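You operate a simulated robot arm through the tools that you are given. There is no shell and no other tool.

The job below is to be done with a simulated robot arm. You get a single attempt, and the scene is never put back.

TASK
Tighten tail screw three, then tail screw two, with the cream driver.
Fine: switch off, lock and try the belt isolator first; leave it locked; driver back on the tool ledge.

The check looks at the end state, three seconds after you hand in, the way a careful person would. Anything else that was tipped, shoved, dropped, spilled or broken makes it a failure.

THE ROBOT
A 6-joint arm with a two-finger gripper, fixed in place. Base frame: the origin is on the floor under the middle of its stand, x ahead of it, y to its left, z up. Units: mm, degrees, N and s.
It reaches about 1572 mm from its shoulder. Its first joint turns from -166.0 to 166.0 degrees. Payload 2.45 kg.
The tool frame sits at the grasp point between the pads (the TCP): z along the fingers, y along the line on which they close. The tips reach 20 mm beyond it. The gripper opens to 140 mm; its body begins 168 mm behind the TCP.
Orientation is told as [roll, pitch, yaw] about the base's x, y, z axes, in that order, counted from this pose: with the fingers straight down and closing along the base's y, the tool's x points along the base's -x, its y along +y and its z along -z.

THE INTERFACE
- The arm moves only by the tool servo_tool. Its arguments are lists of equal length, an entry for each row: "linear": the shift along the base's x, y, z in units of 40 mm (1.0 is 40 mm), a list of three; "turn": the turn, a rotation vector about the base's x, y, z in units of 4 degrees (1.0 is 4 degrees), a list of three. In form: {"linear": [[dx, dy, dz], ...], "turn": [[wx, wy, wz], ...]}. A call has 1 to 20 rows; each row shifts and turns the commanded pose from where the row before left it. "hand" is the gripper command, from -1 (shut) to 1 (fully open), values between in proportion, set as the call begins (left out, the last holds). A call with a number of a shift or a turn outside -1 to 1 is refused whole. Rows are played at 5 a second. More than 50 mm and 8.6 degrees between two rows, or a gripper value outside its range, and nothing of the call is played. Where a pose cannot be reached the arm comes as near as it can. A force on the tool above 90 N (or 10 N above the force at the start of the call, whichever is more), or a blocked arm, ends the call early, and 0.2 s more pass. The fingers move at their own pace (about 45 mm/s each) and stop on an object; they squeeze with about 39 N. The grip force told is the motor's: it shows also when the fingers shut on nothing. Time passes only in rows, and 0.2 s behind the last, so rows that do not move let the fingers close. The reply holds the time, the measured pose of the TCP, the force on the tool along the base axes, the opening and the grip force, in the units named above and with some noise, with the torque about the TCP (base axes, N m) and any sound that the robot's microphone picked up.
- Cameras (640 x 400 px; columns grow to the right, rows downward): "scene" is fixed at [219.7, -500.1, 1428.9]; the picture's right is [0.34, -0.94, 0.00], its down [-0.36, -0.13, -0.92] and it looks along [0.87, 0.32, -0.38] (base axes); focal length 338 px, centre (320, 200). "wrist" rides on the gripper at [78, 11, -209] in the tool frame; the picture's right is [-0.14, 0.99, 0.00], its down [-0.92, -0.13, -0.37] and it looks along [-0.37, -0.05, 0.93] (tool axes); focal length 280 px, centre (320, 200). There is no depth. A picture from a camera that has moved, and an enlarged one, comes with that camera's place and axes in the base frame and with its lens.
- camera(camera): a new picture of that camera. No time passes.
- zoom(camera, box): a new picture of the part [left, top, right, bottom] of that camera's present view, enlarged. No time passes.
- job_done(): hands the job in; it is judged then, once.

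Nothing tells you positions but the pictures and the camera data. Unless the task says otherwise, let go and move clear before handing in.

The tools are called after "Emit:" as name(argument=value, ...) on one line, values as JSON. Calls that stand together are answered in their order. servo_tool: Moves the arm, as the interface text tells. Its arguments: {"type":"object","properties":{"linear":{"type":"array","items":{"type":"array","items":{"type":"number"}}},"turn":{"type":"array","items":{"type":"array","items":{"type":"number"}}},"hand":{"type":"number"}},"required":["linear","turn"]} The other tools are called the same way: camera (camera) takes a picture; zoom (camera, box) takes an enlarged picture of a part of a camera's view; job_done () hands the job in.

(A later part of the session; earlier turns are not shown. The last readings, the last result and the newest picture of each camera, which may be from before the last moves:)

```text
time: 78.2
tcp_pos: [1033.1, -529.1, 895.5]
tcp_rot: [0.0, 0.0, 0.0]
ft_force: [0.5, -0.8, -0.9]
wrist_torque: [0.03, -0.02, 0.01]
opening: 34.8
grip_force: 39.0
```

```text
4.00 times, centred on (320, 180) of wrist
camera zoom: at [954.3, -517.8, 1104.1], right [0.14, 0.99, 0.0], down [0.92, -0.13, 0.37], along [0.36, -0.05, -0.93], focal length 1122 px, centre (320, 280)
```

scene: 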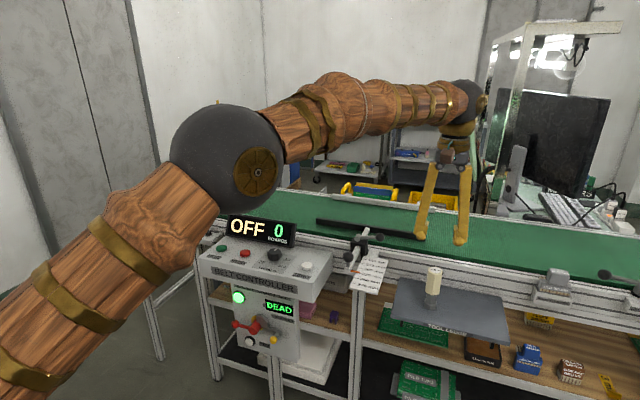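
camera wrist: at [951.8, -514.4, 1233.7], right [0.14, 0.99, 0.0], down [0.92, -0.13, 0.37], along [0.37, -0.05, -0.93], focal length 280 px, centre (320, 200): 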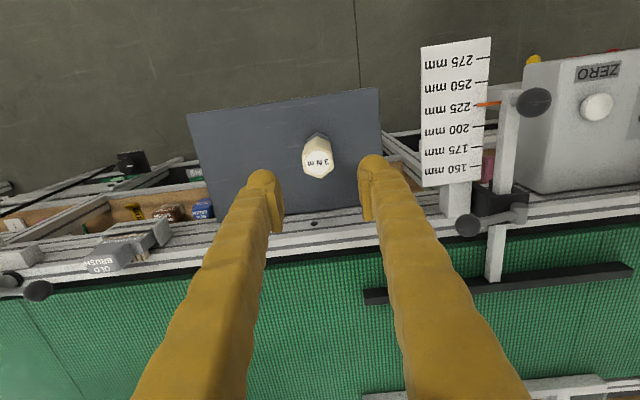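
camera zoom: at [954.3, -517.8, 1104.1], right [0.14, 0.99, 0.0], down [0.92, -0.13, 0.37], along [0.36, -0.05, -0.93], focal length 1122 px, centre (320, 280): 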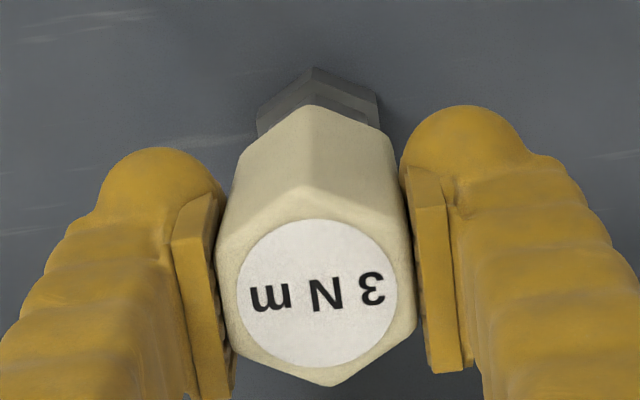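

Gripped at 34.8 mm, but the handle axis looks ~2 mm off the tool axis in x. I'll open slightly, shift, and re-grip so it turns true.

Emit:
servo_tool(linear=[[0, 0, 0], [0, 0, 0], [-0.05, 0, 0], [0, 0, 0]], turn=[[0, 0, 0], [0, 0, 0], [0, 0, 0], [0, 0, 0]], hand=-0.3)

Emit:
zoom(camera="wrist", box=[240, 130, 400, 230])

```text
time: 79.2
tcp_pos: [1029.9, -529.2, 895.6]
tcp_rot: [0.0, 0.0, -0.1]
ft_force: [0.0, 0.2, -0.1]
wrist_torque: [0.02, -0.03, -0.01]
opening: 49.0
grip_force: 0.1
```

```text
4.00 times, centred on (320, 180) of wrist
camera zoom: at [952.3, -517.7, 1103.9], right [0.14, 0.99, 0.0], down [0.92, -0.13, 0.37], along [0.36, -0.05, -0.93], focal length 1122 px, centre (320, 280)
```

zoom: 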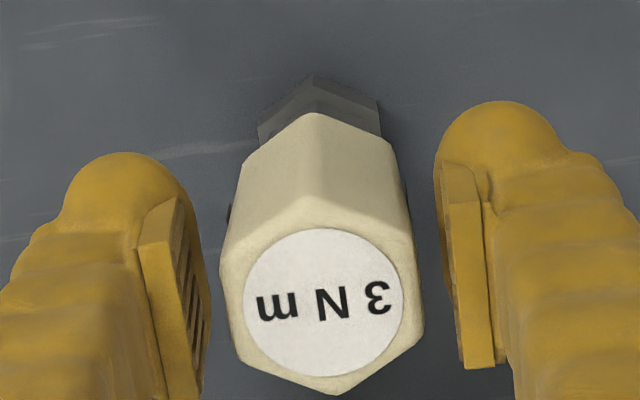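

The label centre now matches the tool axis. Closing again and lifting.

Emit:
servo_tool(linear=[[0, 0, 0], [0, 0, 0], [0, 0, 0], [0, 0, 0], [0, 0, 0]], turn=[[0, 0, 0], [0, 0, 0], [0, 0, 0], [0, 0, 0], [0, 0, 0]], hand=-1)

Emit:
servo_tool(linear=[[0, 0, 0.25], [0, 0, 0.5], [0, 0, 0.8], [0, 0, 1]], turn=[[0, 0, 0], [0, 0, 0], [0, 0, 0], [0, 0, 0]])

Emit:
camera(camera="scene")

Emit:
camera(camera="wrist")

```text
time: 80.4
tcp_pos: [1030.6, -528.4, 895.4]
tcp_rot: [0.0, 0.1, 0.1]
ft_force: [0.8, 0.1, 0.4]
wrist_torque: [0.02, 0.0, -0.01]
opening: 34.8
grip_force: 39.0
```

```text
time: 81.4
tcp_pos: [1029.6, -528.7, 996.5]
tcp_rot: [-0.1, 0.1, 0.0]
ft_force: [-0.2, 0.0, -2.5]
wrist_torque: [-0.01, 0.04, -0.02]
opening: 35.0
grip_force: 38.3
```

```text
taken
```

scene: 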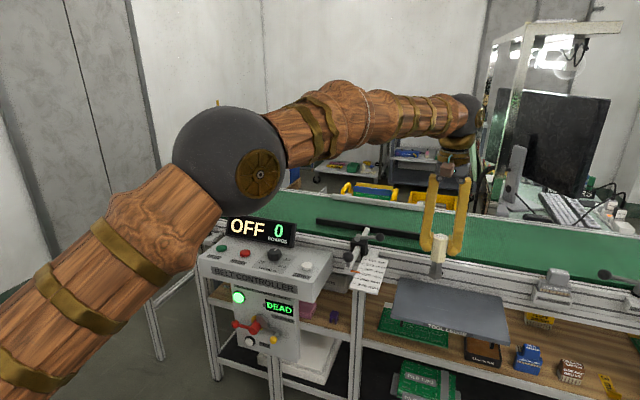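

```text
taken
camera wrist: at [951.9, -518.2, 1205.2], right [0.14, 0.99, 0.0], down [0.92, -0.13, 0.37], along [0.36, -0.05, -0.93], focal length 280 px, centre (320, 200)
```

wrist: 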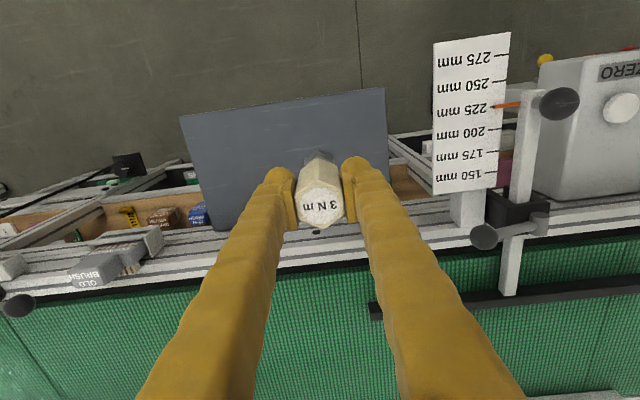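

Driver lifted cleanly (about 2.5 N). A closer look at it and its socket.

Emit:
zoom(camera="scene", box=[400, 220, 480, 270])

Emit:
zoom(camera="wrist", box=[272, 130, 368, 190])

```text
8.00 times, centred on (440, 245) of scene
camera zoom: at [219.7, -500.1, 1428.9], right [0.34, -0.94, 0.0], down [-0.36, -0.13, -0.92], along [0.87, 0.32, -0.38], focal length 2702 px, centre (-640, -160)
```

zoom: 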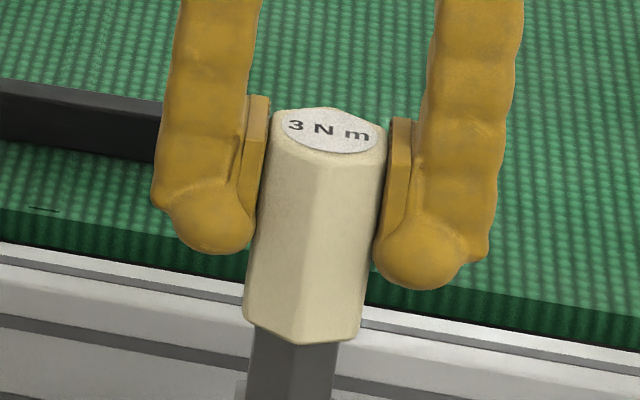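

```text
6.67 times, centred on (320, 160) of wrist
camera zoom: at [951.9, -518.2, 1205.2], right [0.14, 0.99, 0.0], down [0.92, -0.13, 0.37], along [0.36, -0.05, -0.93], focal length 1869 px, centre (320, 467)
```

zoom: 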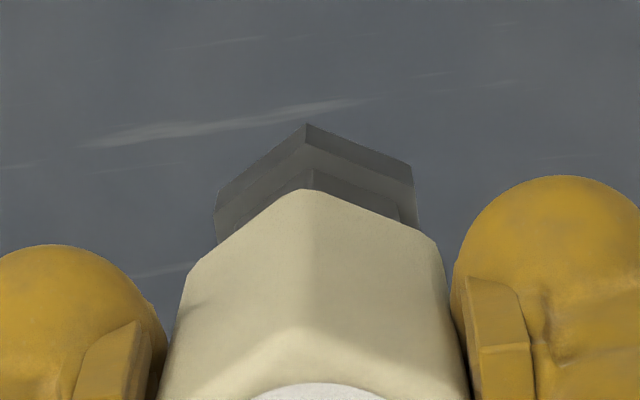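

I raise to z≈1100 and carry the driver over to screw THREE.

Emit:
servo_tool(linear=[[0, 0, 0.9], [0, 0, 0.9], [0, 0.3, 0.8]], turn=[[0, 0, 0], [0, 0, 0], [0, 0, 0]])

Emit:
servo_tool(linear=[[0.08, 0.95, 0], [0.08, 0.95, 0], [0.08, 0.95, 0], [0.08, 0.95, 0], [0.08, 0.95, 0], [0.08, 0.95, 0], [0.08, 0.95, 0], [0.08, 0.95, 0], [0.08, 0.95, 0], [0.08, 0.95, 0], [0.08, 0.95, 0], [0.08, 0.95, 0], [0.08, 0.95, 0], [0.08, 0.95, 0], [0.08, 0.95, 0], [0.08, 0.95, 0], [0.08, 0.95, 0], [0.08, 0.95, 0], [0.08, 0.95, 0], [0.08, 0.95, 0]], turn=[[0, 0, 0], [0, 0, 0], [0, 0, 0], [0, 0, 0], [0, 0, 0], [0, 0, 0], [0, 0, 0], [0, 0, 0], [0, 0, 0], [0, 0, 0], [0, 0, 0], [0, 0, 0], [0, 0, 0], [0, 0, 0], [0, 0, 0], [0, 0, 0], [0, 0, 0], [0, 0, 0], [0, 0, 0], [0, 0, 0]])

Emit:
camera(camera="wrist")

```text
time: 82.2
tcp_pos: [1033.7, -518.3, 1102.5]
tcp_rot: [0.0, 0.1, 0.0]
ft_force: [0.1, -0.3, -1.6]
wrist_torque: [0.02, 0.02, -0.03]
opening: 34.8
grip_force: 38.7
```

```text
time: 86.4
tcp_pos: [1096.2, 241.7, 1100.2]
tcp_rot: [0.0, 0.0, 0.0]
ft_force: [-1.3, 0.1, -0.7]
wrist_torque: [0.06, -0.01, -0.01]
opening: 34.9
grip_force: 39.1
```

```text
taken
camera wrist: at [1018.4, 252.8, 1309.7], right [0.14, 0.99, 0.0], down [0.92, -0.13, 0.37], along [0.36, -0.05, -0.93], focal length 280 px, centre (320, 200)
```

wrist: 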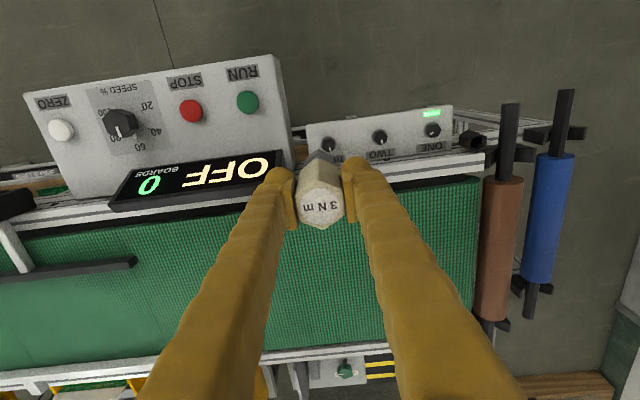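

THREE is ahead just behind the socket. I centre over it and lower to leave ~30 mm between socket and screw, then look.

Emit:
servo_tool(linear=[[0.21, 0.33, 0], [0, 0, -0.9], [0, 0, -0.9], [0, 0, -0.9]], turn=[[0, 0, 0], [0, 0, 0], [0, 0, 0], [0, 0, 0]])

Emit:
camera(camera="wrist")

Emit:
zoom(camera="wrist", box=[272, 130, 368, 190])

Emit:
zoom(camera="scene", box=[150, 180, 270, 255])

```text
time: 87.4
tcp_pos: [1103.0, 256.6, 992.7]
tcp_rot: [0.0, 0.0, 0.0]
ft_force: [-0.5, 0.2, -0.7]
wrist_torque: [0.0, -0.01, -0.01]
opening: 34.7
grip_force: 38.8
```

```text
taken
camera wrist: at [1025.0, 266.7, 1201.6], right [0.14, 0.99, 0.0], down [0.92, -0.13, 0.37], along [0.37, -0.05, -0.93], focal length 280 px, centre (320, 200)
```

wrist: 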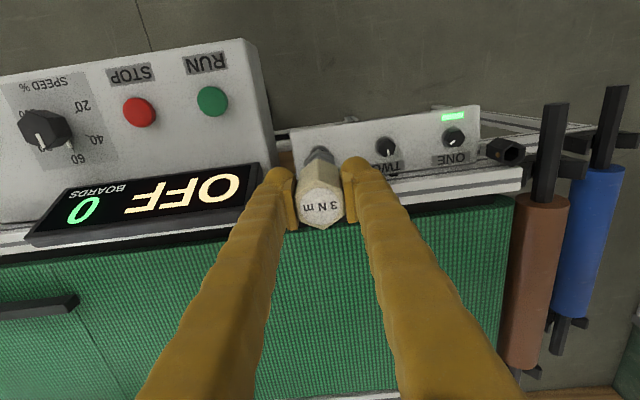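

```text
6.67 times, centred on (320, 160) of wrist
camera zoom: at [1025.0, 266.7, 1201.6], right [0.14, 0.99, 0.0], down [0.92, -0.13, 0.37], along [0.37, -0.05, -0.93], focal length 1869 px, centre (320, 467)
```

zoom: 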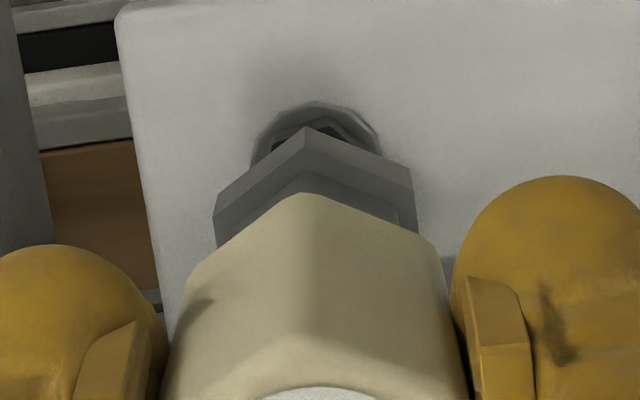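

```text
5.33 times, centred on (210, 218) of scene
camera zoom: at [219.7, -500.1, 1428.9], right [0.34, -0.94, 0.0], down [-0.36, -0.13, -0.92], along [0.87, 0.32, -0.38], focal length 1801 px, centre (907, 107)
```

zoom: 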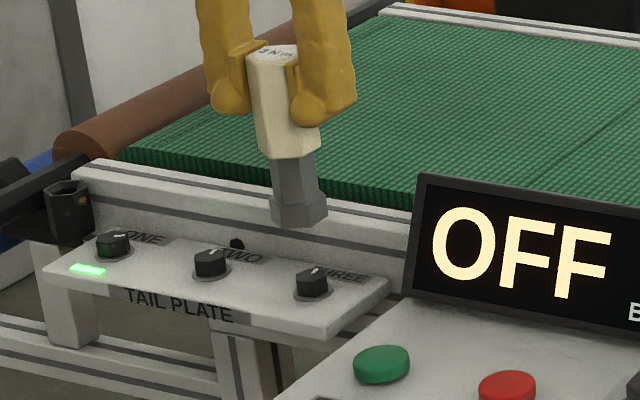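

Emit:
zoom(camera="scene", box=[184, 205, 232, 235])

```text
13.33 times, centred on (208, 220) of scene
camera zoom: at [219.7, -500.1, 1428.9], right [0.34, -0.94, 0.0], down [-0.36, -0.13, -0.92], along [0.87, 0.32, -0.38], focal length 4503 px, centre (1813, -67)
```

zoom: 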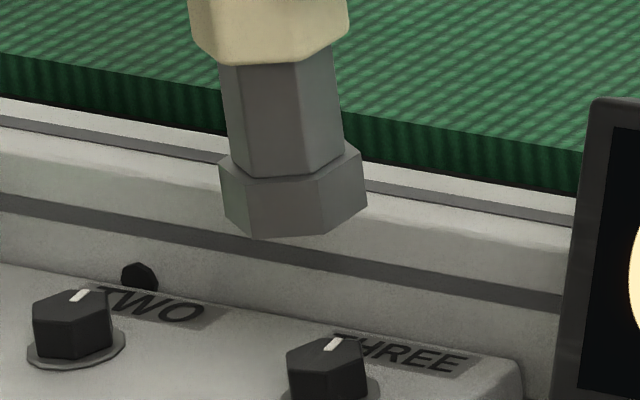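

Both views say the socket is nearly over THREE, perhaps 2–3 mm short in x, with about 45 mm of height left. I nudge +2 mm in x and lower 34 mm.

Emit:
servo_tool(linear=[[0.05, 0, -0.4], [0, 0, -0.45]], turn=[[0, 0, 0], [0, 0, 0]])

Emit:
zoom(camera="wrist", box=[272, 130, 368, 190])

Emit:
zoom(camera="scene", box=[184, 210, 232, 240])

```text
time: 88.0
tcp_pos: [1106.1, 256.2, 959.4]
tcp_rot: [0.0, 0.0, 0.0]
ft_force: [-0.1, 0.5, -1.1]
wrist_torque: [0.0, 0.0, 0.01]
opening: 34.7
grip_force: 38.5
```

```text
6.67 times, centred on (320, 160) of wrist
camera zoom: at [1027.7, 267.5, 1168.3], right [0.14, 0.99, 0.0], down [0.92, -0.13, 0.37], along [0.36, -0.05, -0.93], focal length 1869 px, centre (320, 467)
```

zoom: 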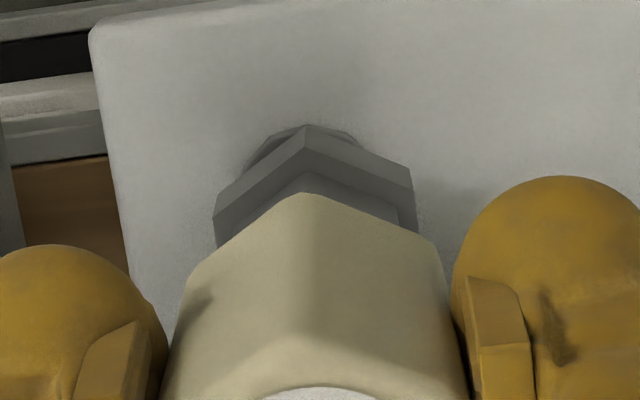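

```text
13.33 times, centred on (208, 225) of scene
camera zoom: at [219.7, -500.1, 1428.9], right [0.34, -0.94, 0.0], down [-0.36, -0.13, -0.92], along [0.87, 0.32, -0.38], focal length 4503 px, centre (1813, -133)
```

zoom: 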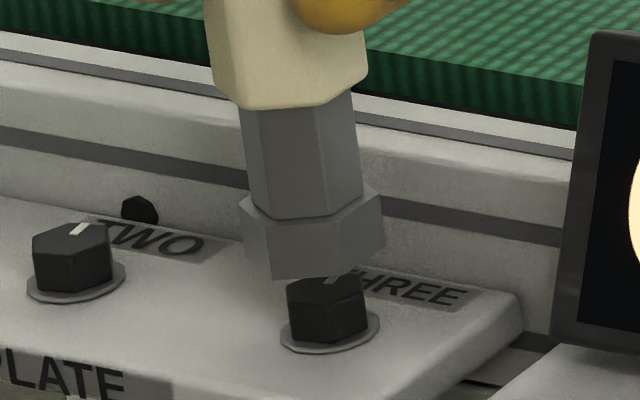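

The gap is now ~12 mm and alignment is within 1–3 mm. I'll turn the tool to +100° yaw (leaves the most clockwise travel and matches the hex angle), which also gives a side-on view to check x alignment.

Emit:
servo_tool(linear=[[0, 0, 0.1], [0, 0, 0], [0, 0, 0], [0, 0, 0], [0, 0, 0], [0, 0, 0], [0, 0, 0], [0, 0, 0], [0, 0, 0], [0, 0, 0], [0, 0, 0], [0, 0, 0], [0, 0, 0], [0, 0, 0], [0, 0, 0], [0, 0, 0], [0, 0, 0], [0, 0, 0], [0, 0, 0], [0, 0, 0]], turn=[[0, 0, 1], [0, 0, 1], [0, 0, 1], [0, 0, 1], [0, 0, 1], [0, 0, 1], [0, 0, 1], [0, 0, 1], [0, 0, 1], [0, 0, 1], [0, 0, 1], [0, 0, 1], [0, 0, 1], [0, 0, 1], [0, 0, 1], [0, 0, 1], [0, 0, 1], [0, 0, 1], [0, 0, 1], [0, 0, 1]])

Emit:
servo_tool(linear=[[0, 0, 0], [0, 0, 0], [0, 0, 0], [0, 0, 0], [0, 0, 0]], turn=[[0, 0, 1], [0, 0, 1], [0, 0, 1], [0, 0, 1], [0, 0, 1]])

Emit:
camera(camera="wrist")

Emit:
zoom(camera="wrist", box=[272, 130, 368, 190])

Emit:
zoom(camera="scene", box=[184, 210, 232, 240])

```text
time: 92.2
tcp_pos: [1104.1, 256.1, 963.3]
tcp_rot: [0.0, 0.0, 80.1]
ft_force: [-0.4, -0.6, -2.1]
wrist_torque: [-0.03, -0.02, 0.0]
opening: 34.8
grip_force: 38.8
```

```text
time: 93.4
tcp_pos: [1104.7, 255.8, 963.4]
tcp_rot: [0.0, 0.0, 100.1]
ft_force: [0.3, -0.3, -1.6]
wrist_torque: [0.02, -0.01, -0.01]
opening: 34.8
grip_force: 38.3
```

```text
taken
camera wrist: at [1108.0, 177.4, 1172.1], right [-1.0, -0.04, 0.0], down [-0.04, 0.93, 0.37], along [-0.01, 0.37, -0.93], focal length 280 px, centre (320, 200)
```

wrist: 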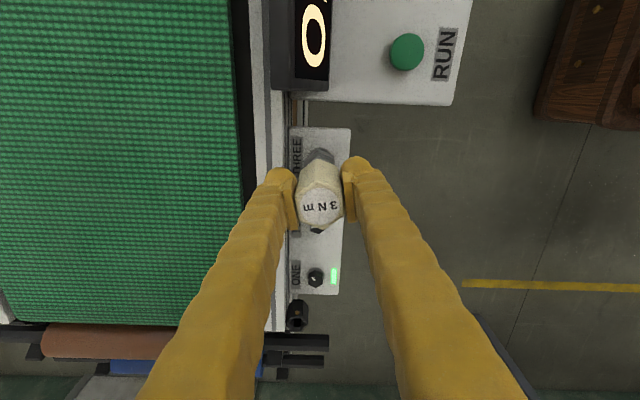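

```text
6.67 times, centred on (320, 160) of wrist
camera zoom: at [1108.0, 177.4, 1172.1], right [-1.0, -0.04, 0.0], down [-0.04, 0.93, 0.37], along [-0.01, 0.37, -0.93], focal length 1869 px, centre (320, 467)
```

zoom: 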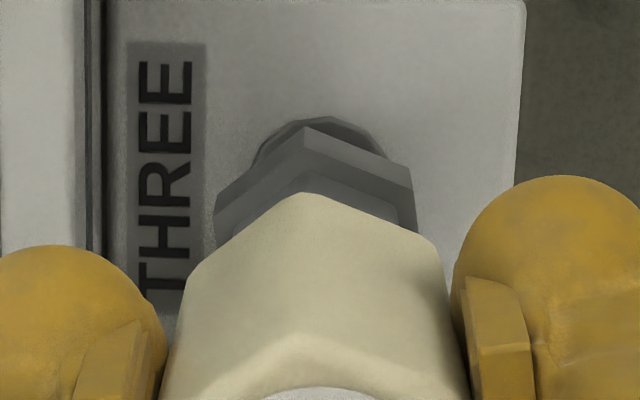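

```text
13.33 times, centred on (208, 225) of scene
camera zoom: at [219.7, -500.1, 1428.9], right [0.34, -0.94, 0.0], down [-0.36, -0.13, -0.92], along [0.87, 0.32, -0.38], focal length 4503 px, centre (1813, -133)
```

zoom: 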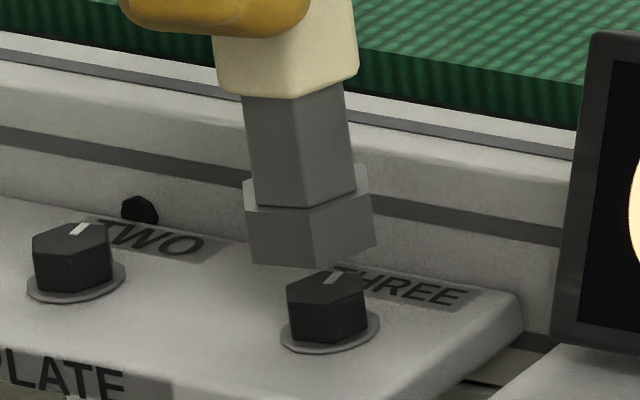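

Emit:
zoom(camera="scene", box=[198, 220, 222, 235])

Emit:
zoom(camera="scene", box=[184, 222, 208, 237])

```text
16.00 times, centred on (210, 228) of scene
camera zoom: at [219.7, -500.1, 1428.9], right [0.34, -0.94, 0.0], down [-0.36, -0.13, -0.92], along [0.87, 0.32, -0.38], focal length 5404 px, centre (2080, -240)
```

zoom: 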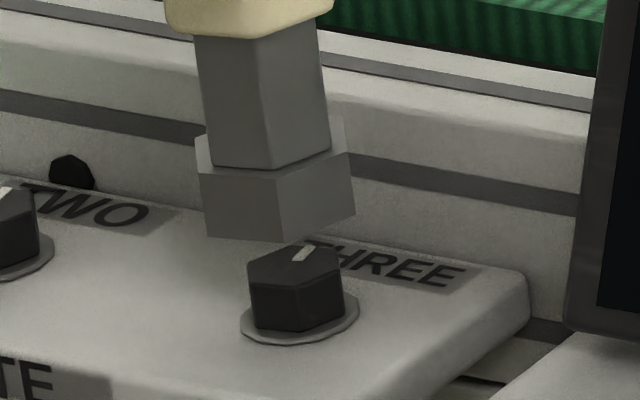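

```text
16.00 times, centred on (196, 230) of scene
camera zoom: at [219.7, -500.1, 1428.9], right [0.34, -0.94, 0.0], down [-0.36, -0.13, -0.92], along [0.87, 0.32, -0.38], focal length 5404 px, centre (2304, -272)
```

zoom: 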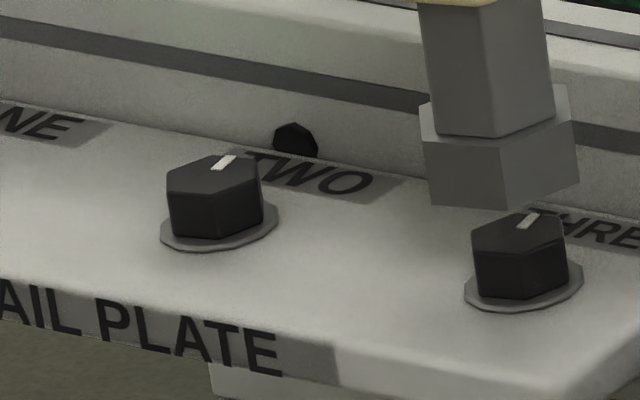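

Careful geometry puts the screw ~1 mm toward −y of the driver axis and centred in x, with the hex angles matching. I shift −1.2 mm in y and lower 10 mm to check just above contact.

Emit:
servo_tool(linear=[[0, -0.03, 0], [0, 0, -0.25]], turn=[[0, 0, 0], [0, 0, 0]])

Emit:
zoom(camera="scene", box=[198, 220, 222, 235])

Emit:
zoom(camera="wrist", box=[272, 130, 368, 190])

```text
time: 94.0
tcp_pos: [1104.5, 255.5, 952.7]
tcp_rot: [0.1, 0.1, 100.1]
ft_force: [0.6, -0.9, -1.0]
wrist_torque: [-0.01, 0.0, 0.02]
opening: 35.1
grip_force: 38.9
```

```text
16.00 times, centred on (210, 228) of scene
camera zoom: at [219.7, -500.1, 1428.9], right [0.34, -0.94, 0.0], down [-0.36, -0.13, -0.92], along [0.87, 0.32, -0.38], focal length 5404 px, centre (2080, -240)
```

zoom: 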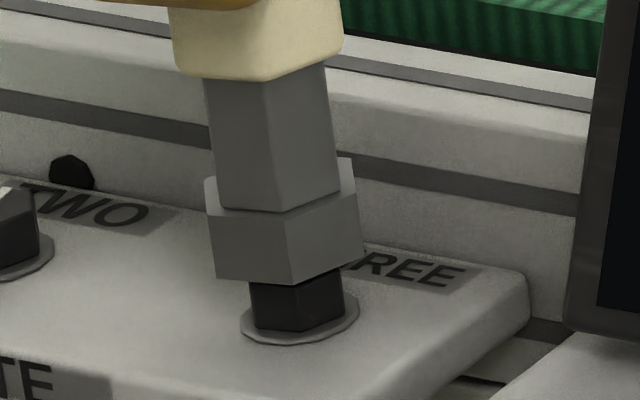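

```text
6.67 times, centred on (320, 160) of wrist
camera zoom: at [1107.7, 176.5, 1161.8], right [-1.0, -0.04, 0.0], down [-0.04, 0.93, 0.37], along [-0.01, 0.37, -0.93], focal length 1869 px, centre (320, 467)
```

zoom: 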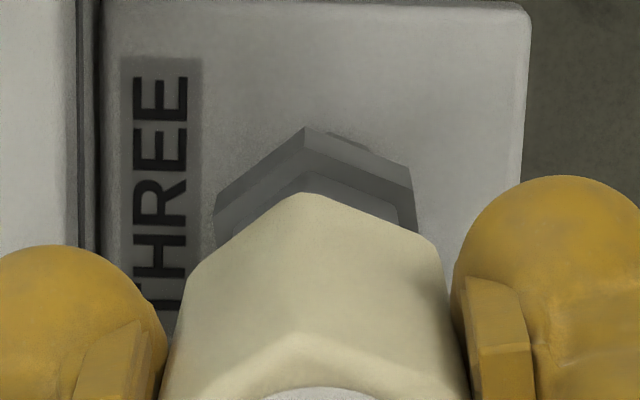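

Emit:
servo_tool(linear=[[0.01, -0.025, 0], [0, 0, -0.03]], turn=[[0, 0, 0], [0, 0, 0]])

Emit:
zoom(camera="scene", box=[198, 220, 222, 235])

```text
time: 94.6
tcp_pos: [1104.8, 254.6, 952.0]
tcp_rot: [-0.1, 0.0, 100.0]
ft_force: [-0.2, -0.2, -2.0]
wrist_torque: [0.04, 0.0, 0.0]
opening: 34.9
grip_force: 38.8
```

```text
16.00 times, centred on (210, 228) of scene
camera zoom: at [219.7, -500.1, 1428.9], right [0.34, -0.94, 0.0], down [-0.36, -0.13, -0.92], along [0.87, 0.32, -0.38], focal length 5404 px, centre (2080, -240)
```

zoom: 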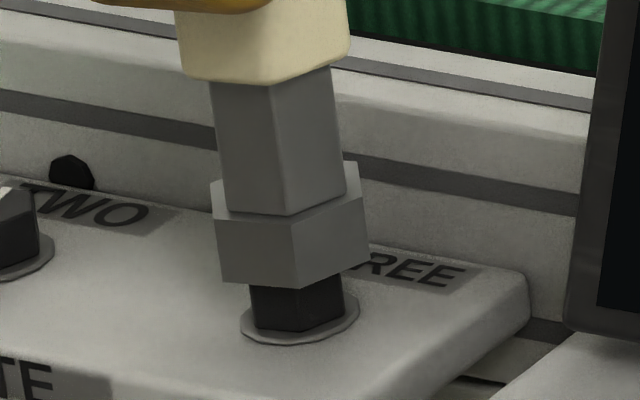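

Now the socket sits right over the head in the scene view. I lower in 1 mm steps, watching force.

Emit:
servo_tool(linear=[[0, 0, -0.03], [0, 0, -0.03], [0, 0, -0.03]], turn=[[0, 0, 0], [0, 0, 0], [0, 0, 0]])

Emit:
servo_tool(linear=[[0, 0, -0.03], [0, 0, -0.03]], turn=[[0, 0, 0], [0, 0, 0]])

Emit:
zoom(camera="scene", box=[198, 220, 222, 235])

```text
time: 95.4
tcp_pos: [1105.6, 255.3, 947.3]
tcp_rot: [-0.1, -0.1, 100.0]
ft_force: [-0.7, -0.4, -1.6]
wrist_torque: [-0.03, 0.01, -0.01]
opening: 34.9
grip_force: 39.2
```

```text
time: 96.0
tcp_pos: [1105.6, 254.7, 945.8]
tcp_rot: [0.0, 0.0, 100.1]
ft_force: [-0.1, 0.0, -2.1]
wrist_torque: [0.03, 0.01, 0.0]
opening: 34.6
grip_force: 39.1
```

```text
16.00 times, centred on (210, 228) of scene
camera zoom: at [219.7, -500.1, 1428.9], right [0.34, -0.94, 0.0], down [-0.36, -0.13, -0.92], along [0.87, 0.32, -0.38], focal length 5404 px, centre (2080, -240)
```

zoom: 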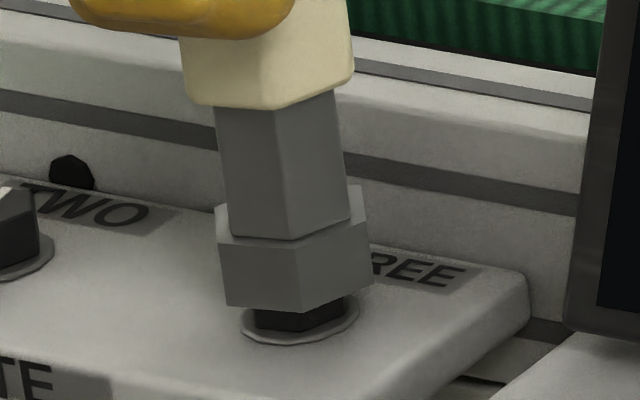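

The socket is already slipping over the hex head with no contact force. I continue down gently.

Emit:
servo_tool(linear=[[0, 0, -0.03], [0, 0, -0.03], [0, 0, -0.03]], turn=[[0, 0, 0], [0, 0, 0], [0, 0, 0]])

Emit:
zoom(camera="scene", box=[198, 220, 222, 235])

```text
time: 96.8
tcp_pos: [1105.8, 253.9, 943.0]
tcp_rot: [0.1, 0.0, 100.1]
ft_force: [0.5, -0.6, -1.5]
wrist_torque: [-0.03, 0.03, 0.02]
opening: 34.5
grip_force: 38.5
```

```text
16.00 times, centred on (210, 228) of scene
camera zoom: at [219.7, -500.1, 1428.9], right [0.34, -0.94, 0.0], down [-0.36, -0.13, -0.92], along [0.87, 0.32, -0.38], focal length 5404 px, centre (2080, -240)
```

zoom: 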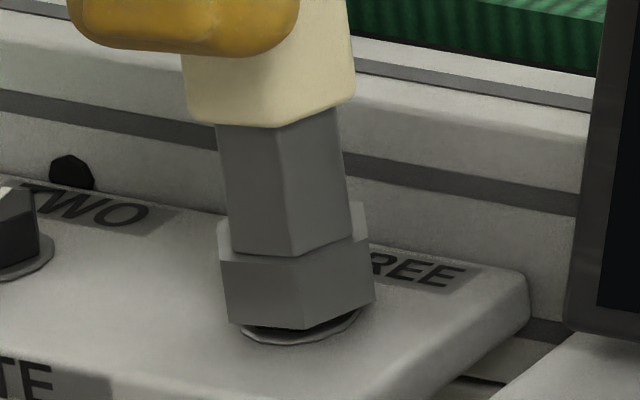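

Emit:
servo_tool(linear=[[0, 0, -0.025], [0, 0, -0.025]], turn=[[0, 0, 0], [0, 0, 0]])

Emit:
servo_tool(linear=[[0, 0, -0.025]], turn=[[0, 0, 0]])

Emit:
zoom(camera="scene", box=[198, 220, 222, 235])

```text
time: 97.4
tcp_pos: [1104.7, 254.2, 939.9]
tcp_rot: [0.0, 0.0, 100.0]
ft_force: [0.0, -0.2, -1.4]
wrist_torque: [0.0, -0.02, 0.01]
opening: 34.5
grip_force: 39.2
```

```text
time: 97.8
tcp_pos: [1105.5, 253.6, 939.2]
tcp_rot: [0.1, 0.0, 100.0]
ft_force: [-0.5, 0.1, -1.9]
wrist_torque: [-0.04, -0.02, 0.01]
opening: 34.8
grip_force: 38.9
```

```text
16.00 times, centred on (210, 228) of scene
camera zoom: at [219.7, -500.1, 1428.9], right [0.34, -0.94, 0.0], down [-0.36, -0.13, -0.92], along [0.87, 0.32, -0.38], focal length 5404 px, centre (2080, -240)
```

zoom: 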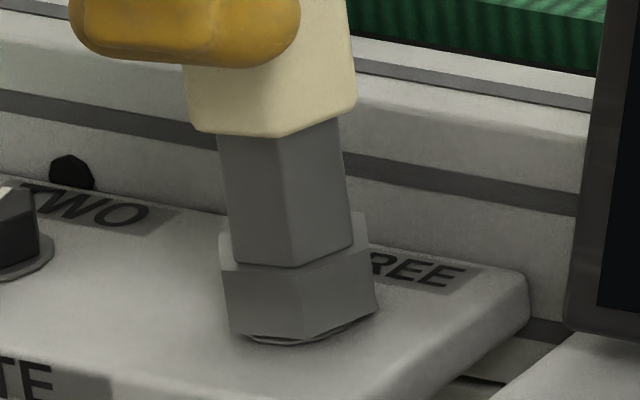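

The socket is fully over the head. I start turning clockwise in small steps, watching the torque about z.

Emit:
servo_tool(linear=[[0, 0, 0], [0, 0, 0], [0, 0, 0]], turn=[[0, 0, -1], [0, 0, -1], [0, 0, -1]])

Emit:
zoom(camera="scene", box=[180, 205, 228, 235])

```text
time: 98.6
tcp_pos: [1105.6, 254.4, 940.4]
tcp_rot: [0.0, -0.1, 88.0]
ft_force: [-1.8, 3.3, -0.6]
wrist_torque: [0.29, 0.17, 0.01]
opening: 34.5
grip_force: 39.0
```

```text
13.33 times, centred on (204, 220) of scene
camera zoom: at [219.7, -500.1, 1428.9], right [0.34, -0.94, 0.0], down [-0.36, -0.13, -0.92], along [0.87, 0.32, -0.38], focal length 4503 px, centre (1867, -67)
```

zoom: 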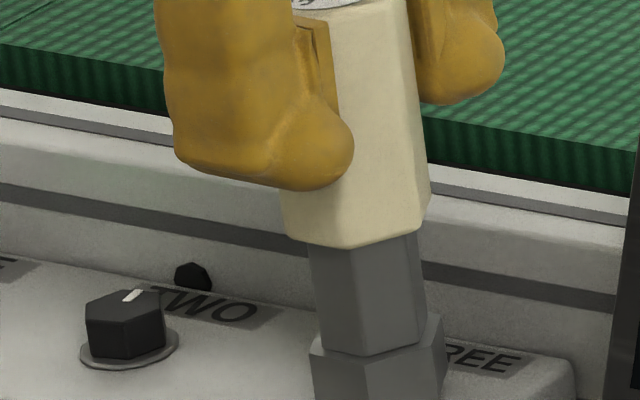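

Emit:
servo_tool(linear=[[0, 0, 0], [0, 0, 0], [0, 0, 0], [0, 0, 0], [0, 0, 0]], turn=[[0, 0, -1], [0, 0, -1], [0, 0, -1], [0, 0, -1], [0, 0, -1]])

Emit:
zoom(camera="scene", box=[150, 180, 270, 255])

```text
time: 99.8
tcp_pos: [1104.6, 254.1, 938.7]
tcp_rot: [-0.1, 0.1, 68.1]
ft_force: [0.0, 5.0, 1.1]
wrist_torque: [0.48, 0.02, -0.01]
opening: 34.7
grip_force: 39.1
```

```text
5.33 times, centred on (210, 218) of scene
camera zoom: at [219.7, -500.1, 1428.9], right [0.34, -0.94, 0.0], down [-0.36, -0.13, -0.92], along [0.87, 0.32, -0.38], focal length 1801 px, centre (907, 107)
```

zoom: 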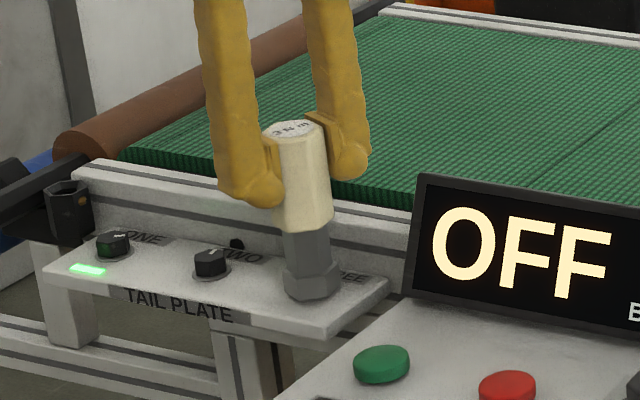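

No twist resistance yet, just 5 N sideways; I ease +0.5 mm in y and keep turning.

Emit:
servo_tool(linear=[[0, 0.012, 0], [0, 0, 0], [0, 0, 0], [0, 0, 0], [0, 0, 0]], turn=[[0, 0, -1], [0, 0, -1], [0, 0, -1], [0, 0, -1], [0, 0, -1]])

Emit:
zoom(camera="scene", box=[150, 180, 270, 255])

```text
time: 101.0
tcp_pos: [1104.9, 254.8, 938.1]
tcp_rot: [0.0, 0.1, 47.9]
ft_force: [-6.8, -2.1, -1.4]
wrist_torque: [-0.32, 0.55, 0.01]
opening: 34.7
grip_force: 39.0
```

```text
5.33 times, centred on (210, 218) of scene
camera zoom: at [219.7, -500.1, 1428.9], right [0.34, -0.94, 0.0], down [-0.36, -0.13, -0.92], along [0.87, 0.32, -0.38], focal length 1801 px, centre (907, 107)
```

zoom: 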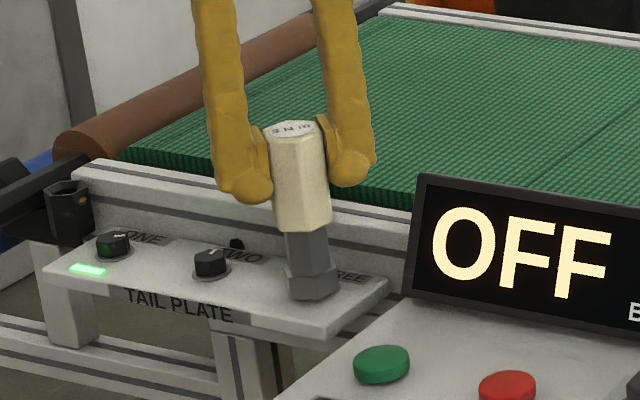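

Emit:
servo_tool(linear=[[-0.01, -0.004, 0], [0, 0, 0], [0, 0, 0], [0, 0, 0], [0, 0, 0]], turn=[[0, 0, -1], [0, 0, -1], [0, 0, -1], [0, 0, -1], [0, 0, -1]])

Emit:
zoom(camera="scene", box=[150, 180, 270, 255])

```text
time: 102.2
tcp_pos: [1105.1, 254.4, 940.2]
tcp_rot: [0.0, 0.1, 28.0]
ft_force: [-4.1, -7.1, -8.4]
wrist_torque: [-0.56, 0.37, 0.05]
opening: 34.6
grip_force: 38.8
```

```text
5.33 times, centred on (210, 218) of scene
camera zoom: at [219.7, -500.1, 1428.9], right [0.34, -0.94, 0.0], down [-0.36, -0.13, -0.92], along [0.87, 0.32, -0.38], focal length 1801 px, centre (907, 107)
```

zoom: 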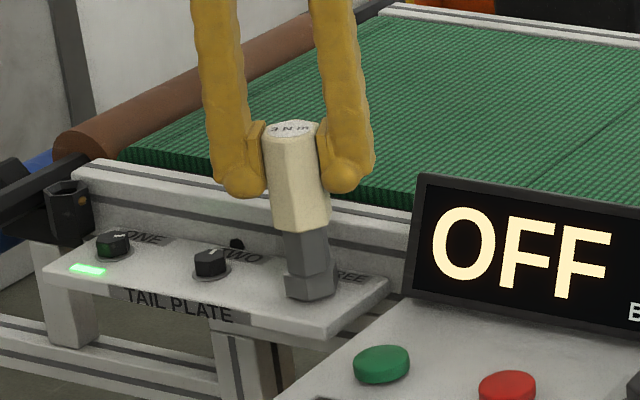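

Emit:
servo_tool(linear=[[0, -0.006, -0.01], [0, 0, 0], [0, 0, 0], [0, 0, 0], [0, 0, 0]], turn=[[0, 0, -1], [0, 0, -1], [0, 0, -1], [0, 0, -1], [0, 0, -1]])

Emit:
zoom(camera="scene", box=[150, 180, 270, 255])

```text
time: 103.4
tcp_pos: [1105.2, 254.0, 939.4]
tcp_rot: [0.0, 0.0, 8.0]
ft_force: [-3.8, 0.1, 2.9]
wrist_torque: [-0.02, 0.36, 0.0]
opening: 34.6
grip_force: 39.1
```

```text
5.33 times, centred on (210, 218) of scene
camera zoom: at [219.7, -500.1, 1428.9], right [0.34, -0.94, 0.0], down [-0.36, -0.13, -0.92], along [0.87, 0.32, -0.38], focal length 1801 px, centre (907, 107)
```

zoom: 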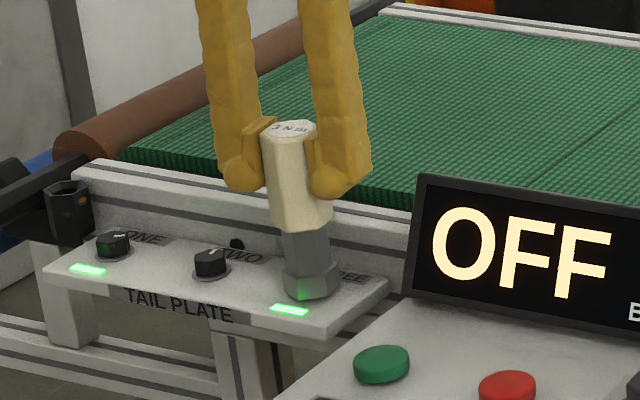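

Screw THREE's green light has come on. I stop turning, lift the driver straight off and check the light stays on.

Emit:
servo_tool(linear=[[0, 0, 0.2], [0, 0, 0.3], [0, 0, 0.4], [0, 0, 0.5]], turn=[[0, 0, 0], [0, 0, 0], [0, 0, 0], [0, 0, 0]])

Emit:
zoom(camera="scene", box=[150, 180, 270, 255])

Emit:
zoom(camera="scene", box=[184, 215, 232, 245])

```text
time: 104.4
tcp_pos: [1105.4, 253.9, 995.2]
tcp_rot: [0.0, 0.0, 8.0]
ft_force: [0.3, -0.1, -2.3]
wrist_torque: [-0.01, 0.0, -0.02]
opening: 34.8
grip_force: 38.0
```

```text
5.33 times, centred on (210, 218) of scene
camera zoom: at [219.7, -500.1, 1428.9], right [0.34, -0.94, 0.0], down [-0.36, -0.13, -0.92], along [0.87, 0.32, -0.38], focal length 1801 px, centre (907, 107)
```

zoom: 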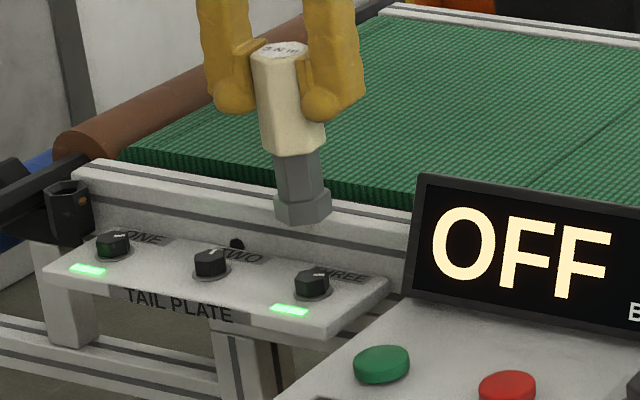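

```text
13.33 times, centred on (208, 230) of scene
camera zoom: at [219.7, -500.1, 1428.9], right [0.34, -0.94, 0.0], down [-0.36, -0.13, -0.92], along [0.87, 0.32, -0.38], focal length 4503 px, centre (1813, -200)
```

zoom: 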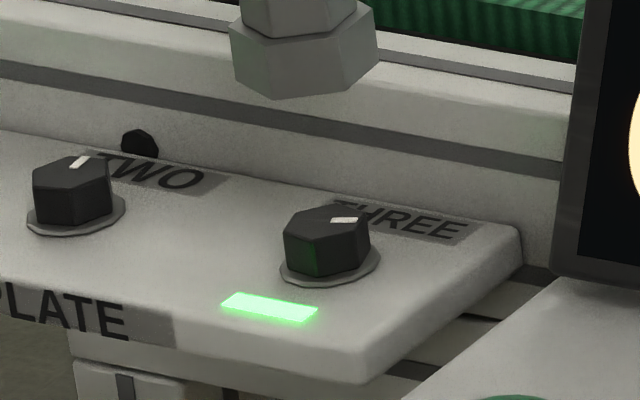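

Emit:
zoom(camera="scene", box=[160, 215, 208, 245])

Emit:
camera(camera="wrist")

```text
13.33 times, centred on (184, 230) of scene
camera zoom: at [219.7, -500.1, 1428.9], right [0.34, -0.94, 0.0], down [-0.36, -0.13, -0.92], along [0.87, 0.32, -0.38], focal length 4503 px, centre (2133, -200)
```

zoom: 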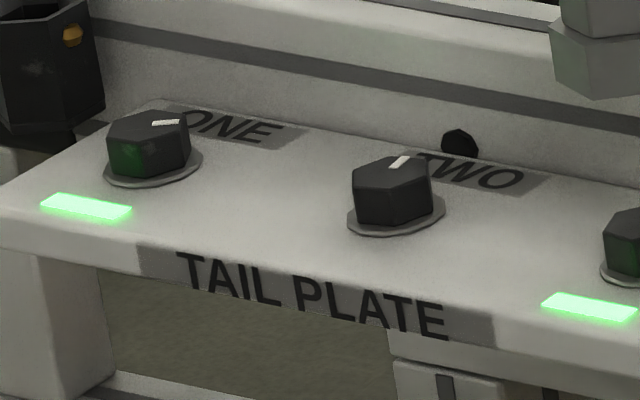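

```text
taken
camera wrist: at [1026.4, 253.3, 1203.5], right [0.0, 1.0, 0.0], down [0.93, 0.0, 0.37], along [0.37, 0.0, -0.93], focal length 280 px, centre (320, 200)
```

wrist: 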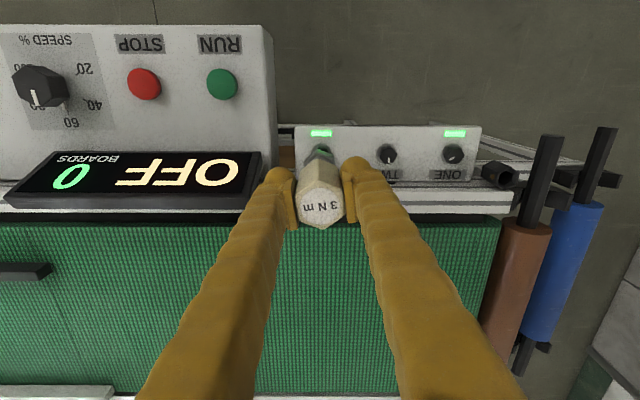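

THREE's mark now matches the already-tight ONE, and its light holds. Next is TWO; I measure the screw spacing in this view.

Emit:
zoom(camera="wrist", box=[300, 110, 492, 230])

```text
3.33 times, centred on (396, 170) of wrist
camera zoom: at [1026.4, 253.3, 1203.5], right [0.0, 1.0, 0.0], down [0.93, 0.0, 0.37], along [0.37, 0.0, -0.93], focal length 935 px, centre (67, 300)
```

zoom: 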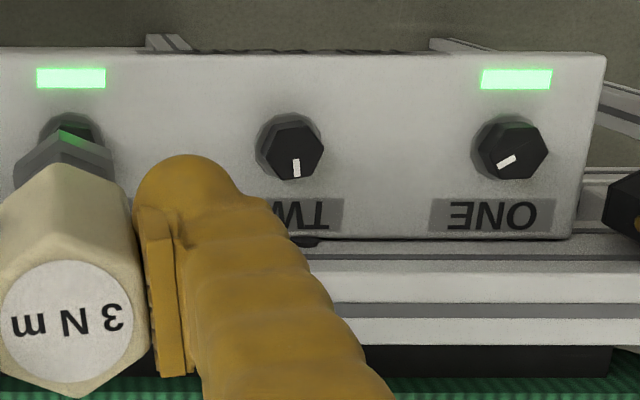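

Spacing works out to 85 mm along y. I move +85 mm at this height while turning back to +100° yaw.

Emit:
servo_tool(linear=[[0, 0.10625, 0], [0, 0.10625, 0], [0, 0.10625, 0], [0, 0.10625, 0], [0, 0.10625, 0], [0, 0.10625, 0], [0, 0.10625, 0], [0, 0.10625, 0], [0, 0.10625, 0], [0, 0.10625, 0], [0, 0.10625, 0], [0, 0.10625, 0], [0, 0.10625, 0], [0, 0.10625, 0], [0, 0.10625, 0], [0, 0.10625, 0], [0, 0.10625, 0], [0, 0.10625, 0], [0, 0.10625, 0], [0, 0.10625, 0]], turn=[[0, 0, 1], [0, 0, 1], [0, 0, 1], [0, 0, 1], [0, 0, 1], [0, 0, 1], [0, 0, 1], [0, 0, 1], [0, 0, 1], [0, 0, 1], [0, 0, 1], [0, 0, 1], [0, 0, 1], [0, 0, 1], [0, 0, 1], [0, 0, 1], [0, 0, 1], [0, 0, 1], [0, 0, 1], [0, 0, 1]])

Emit:
servo_tool(linear=[[0, 0, 0], [0, 0, 0], [0, 0, -0.6], [0, 0, 0]], turn=[[0, 0, 1], [0, 0, 1], [0, 0, 1], [0, 0, 0]])

Emit:
zoom(camera="wrist", box=[272, 130, 368, 190])

Emit:
zoom(camera="scene", box=[172, 215, 212, 240])

```text
time: 108.6
tcp_pos: [1106.2, 339.0, 994.9]
tcp_rot: [0.1, 0.0, 88.1]
ft_force: [0.1, 0.1, -1.8]
wrist_torque: [0.01, 0.01, 0.03]
opening: 35.0
grip_force: 39.0
```

```text
time: 109.6
tcp_pos: [1105.5, 337.8, 972.9]
tcp_rot: [0.0, 0.1, 100.1]
ft_force: [0.8, 0.1, -1.9]
wrist_torque: [0.01, -0.01, 0.01]
opening: 34.9
grip_force: 39.0
```

```text
6.67 times, centred on (320, 160) of wrist
camera zoom: at [1108.0, 259.0, 1180.6], right [-1.0, -0.04, 0.0], down [-0.04, 0.93, 0.37], along [-0.01, 0.37, -0.93], focal length 1869 px, centre (320, 467)
```

zoom: 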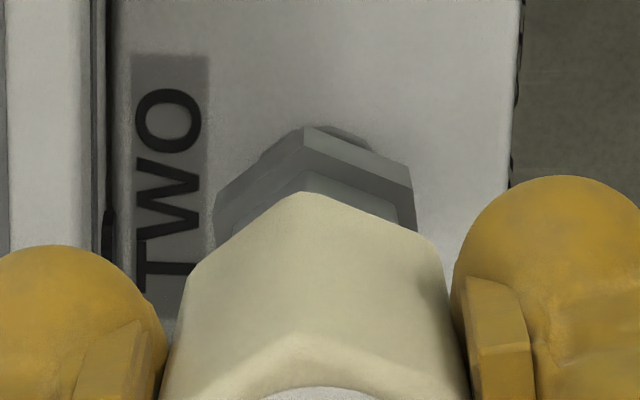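

```text
16.00 times, centred on (192, 228) of scene
camera zoom: at [219.7, -500.1, 1428.9], right [0.34, -0.94, 0.0], down [-0.36, -0.13, -0.92], along [0.87, 0.32, -0.38], focal length 5404 px, centre (2368, -240)
```

zoom: 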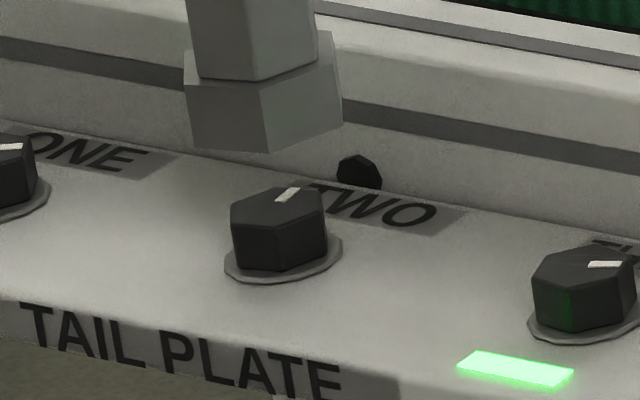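

The socket needs about +1.3 mm in y to be over TWO (both views agree). I correct, lower to just above the head and check.

Emit:
servo_tool(linear=[[0, 0.033, 0], [0, 0, -0.25], [0, 0, -0.25]], turn=[[0, 0, 0], [0, 0, 0], [0, 0, 0]])

Emit:
zoom(camera="scene", box=[172, 215, 212, 240])

Emit:
zoom(camera="wrist", box=[272, 130, 368, 190])

```text
time: 110.4
tcp_pos: [1104.4, 340.6, 952.3]
tcp_rot: [0.0, 0.0, 100.1]
ft_force: [-0.2, 0.6, -1.8]
wrist_torque: [0.0, 0.0, -0.02]
opening: 34.5
grip_force: 38.6
```

```text
16.00 times, centred on (192, 228) of scene
camera zoom: at [219.7, -500.1, 1428.9], right [0.34, -0.94, 0.0], down [-0.36, -0.13, -0.92], along [0.87, 0.32, -0.38], focal length 5404 px, centre (2368, -240)
```

zoom: 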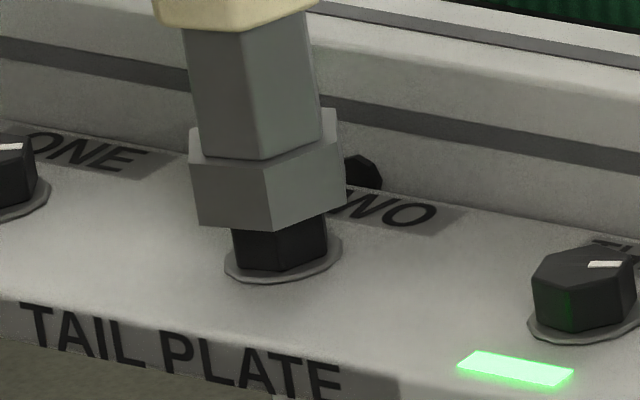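

```text
6.67 times, centred on (320, 160) of wrist
camera zoom: at [1107.9, 261.5, 1160.2], right [-1.0, -0.04, 0.0], down [-0.03, 0.93, 0.37], along [-0.01, 0.37, -0.93], focal length 1869 px, centre (320, 467)
```

zoom: 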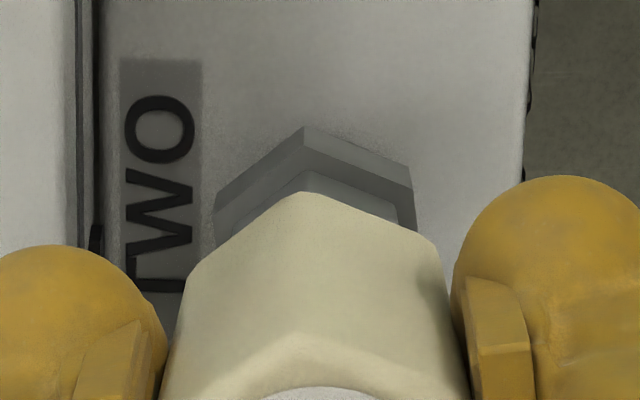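

Emit:
servo_tool(linear=[[0, -0.024, 0], [0, 0, 0]], turn=[[0, 0, 0], [0, 0, 0]])

Emit:
zoom(camera="scene", box=[172, 215, 212, 240])

```text
time: 111.0
tcp_pos: [1106.4, 338.8, 950.1]
tcp_rot: [0.1, -0.1, 100.1]
ft_force: [-0.3, 0.0, -1.6]
wrist_torque: [-0.04, -0.02, -0.02]
opening: 34.6
grip_force: 39.0
```

```text
16.00 times, centred on (192, 228) of scene
camera zoom: at [219.7, -500.1, 1428.9], right [0.34, -0.94, 0.0], down [-0.36, -0.13, -0.92], along [0.87, 0.32, -0.38], focal length 5404 px, centre (2368, -240)
```

zoom: 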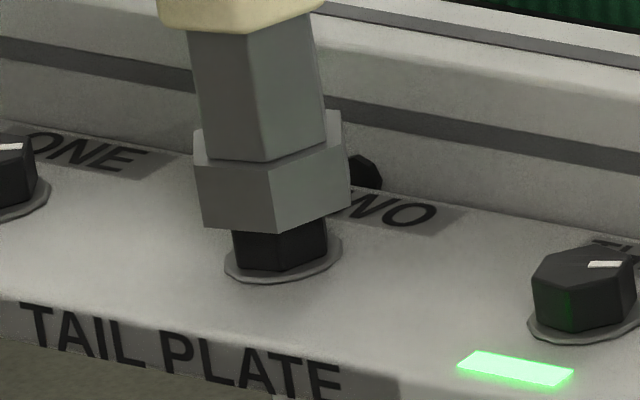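

The socket is centred over TWO. Lowering in small steps.

Emit:
servo_tool(linear=[[0, 0, -0.03], [0, 0, -0.03], [0, 0, -0.03]], turn=[[0, 0, 0], [0, 0, 0], [0, 0, 0]])

Emit:
zoom(camera="scene", box=[172, 215, 212, 240])

```text
time: 111.8
tcp_pos: [1104.8, 339.0, 947.3]
tcp_rot: [-0.1, 0.1, 100.0]
ft_force: [-0.4, -0.2, -1.7]
wrist_torque: [0.0, 0.02, 0.02]
opening: 34.5
grip_force: 39.1
```

```text
16.00 times, centred on (192, 228) of scene
camera zoom: at [219.7, -500.1, 1428.9], right [0.34, -0.94, 0.0], down [-0.36, -0.13, -0.92], along [0.87, 0.32, -0.38], focal length 5404 px, centre (2368, -240)
```

zoom: 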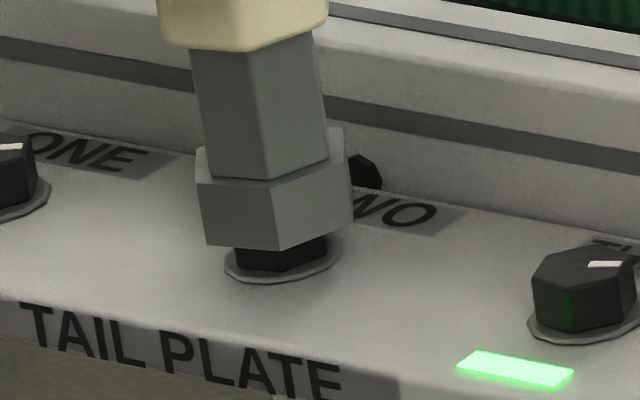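

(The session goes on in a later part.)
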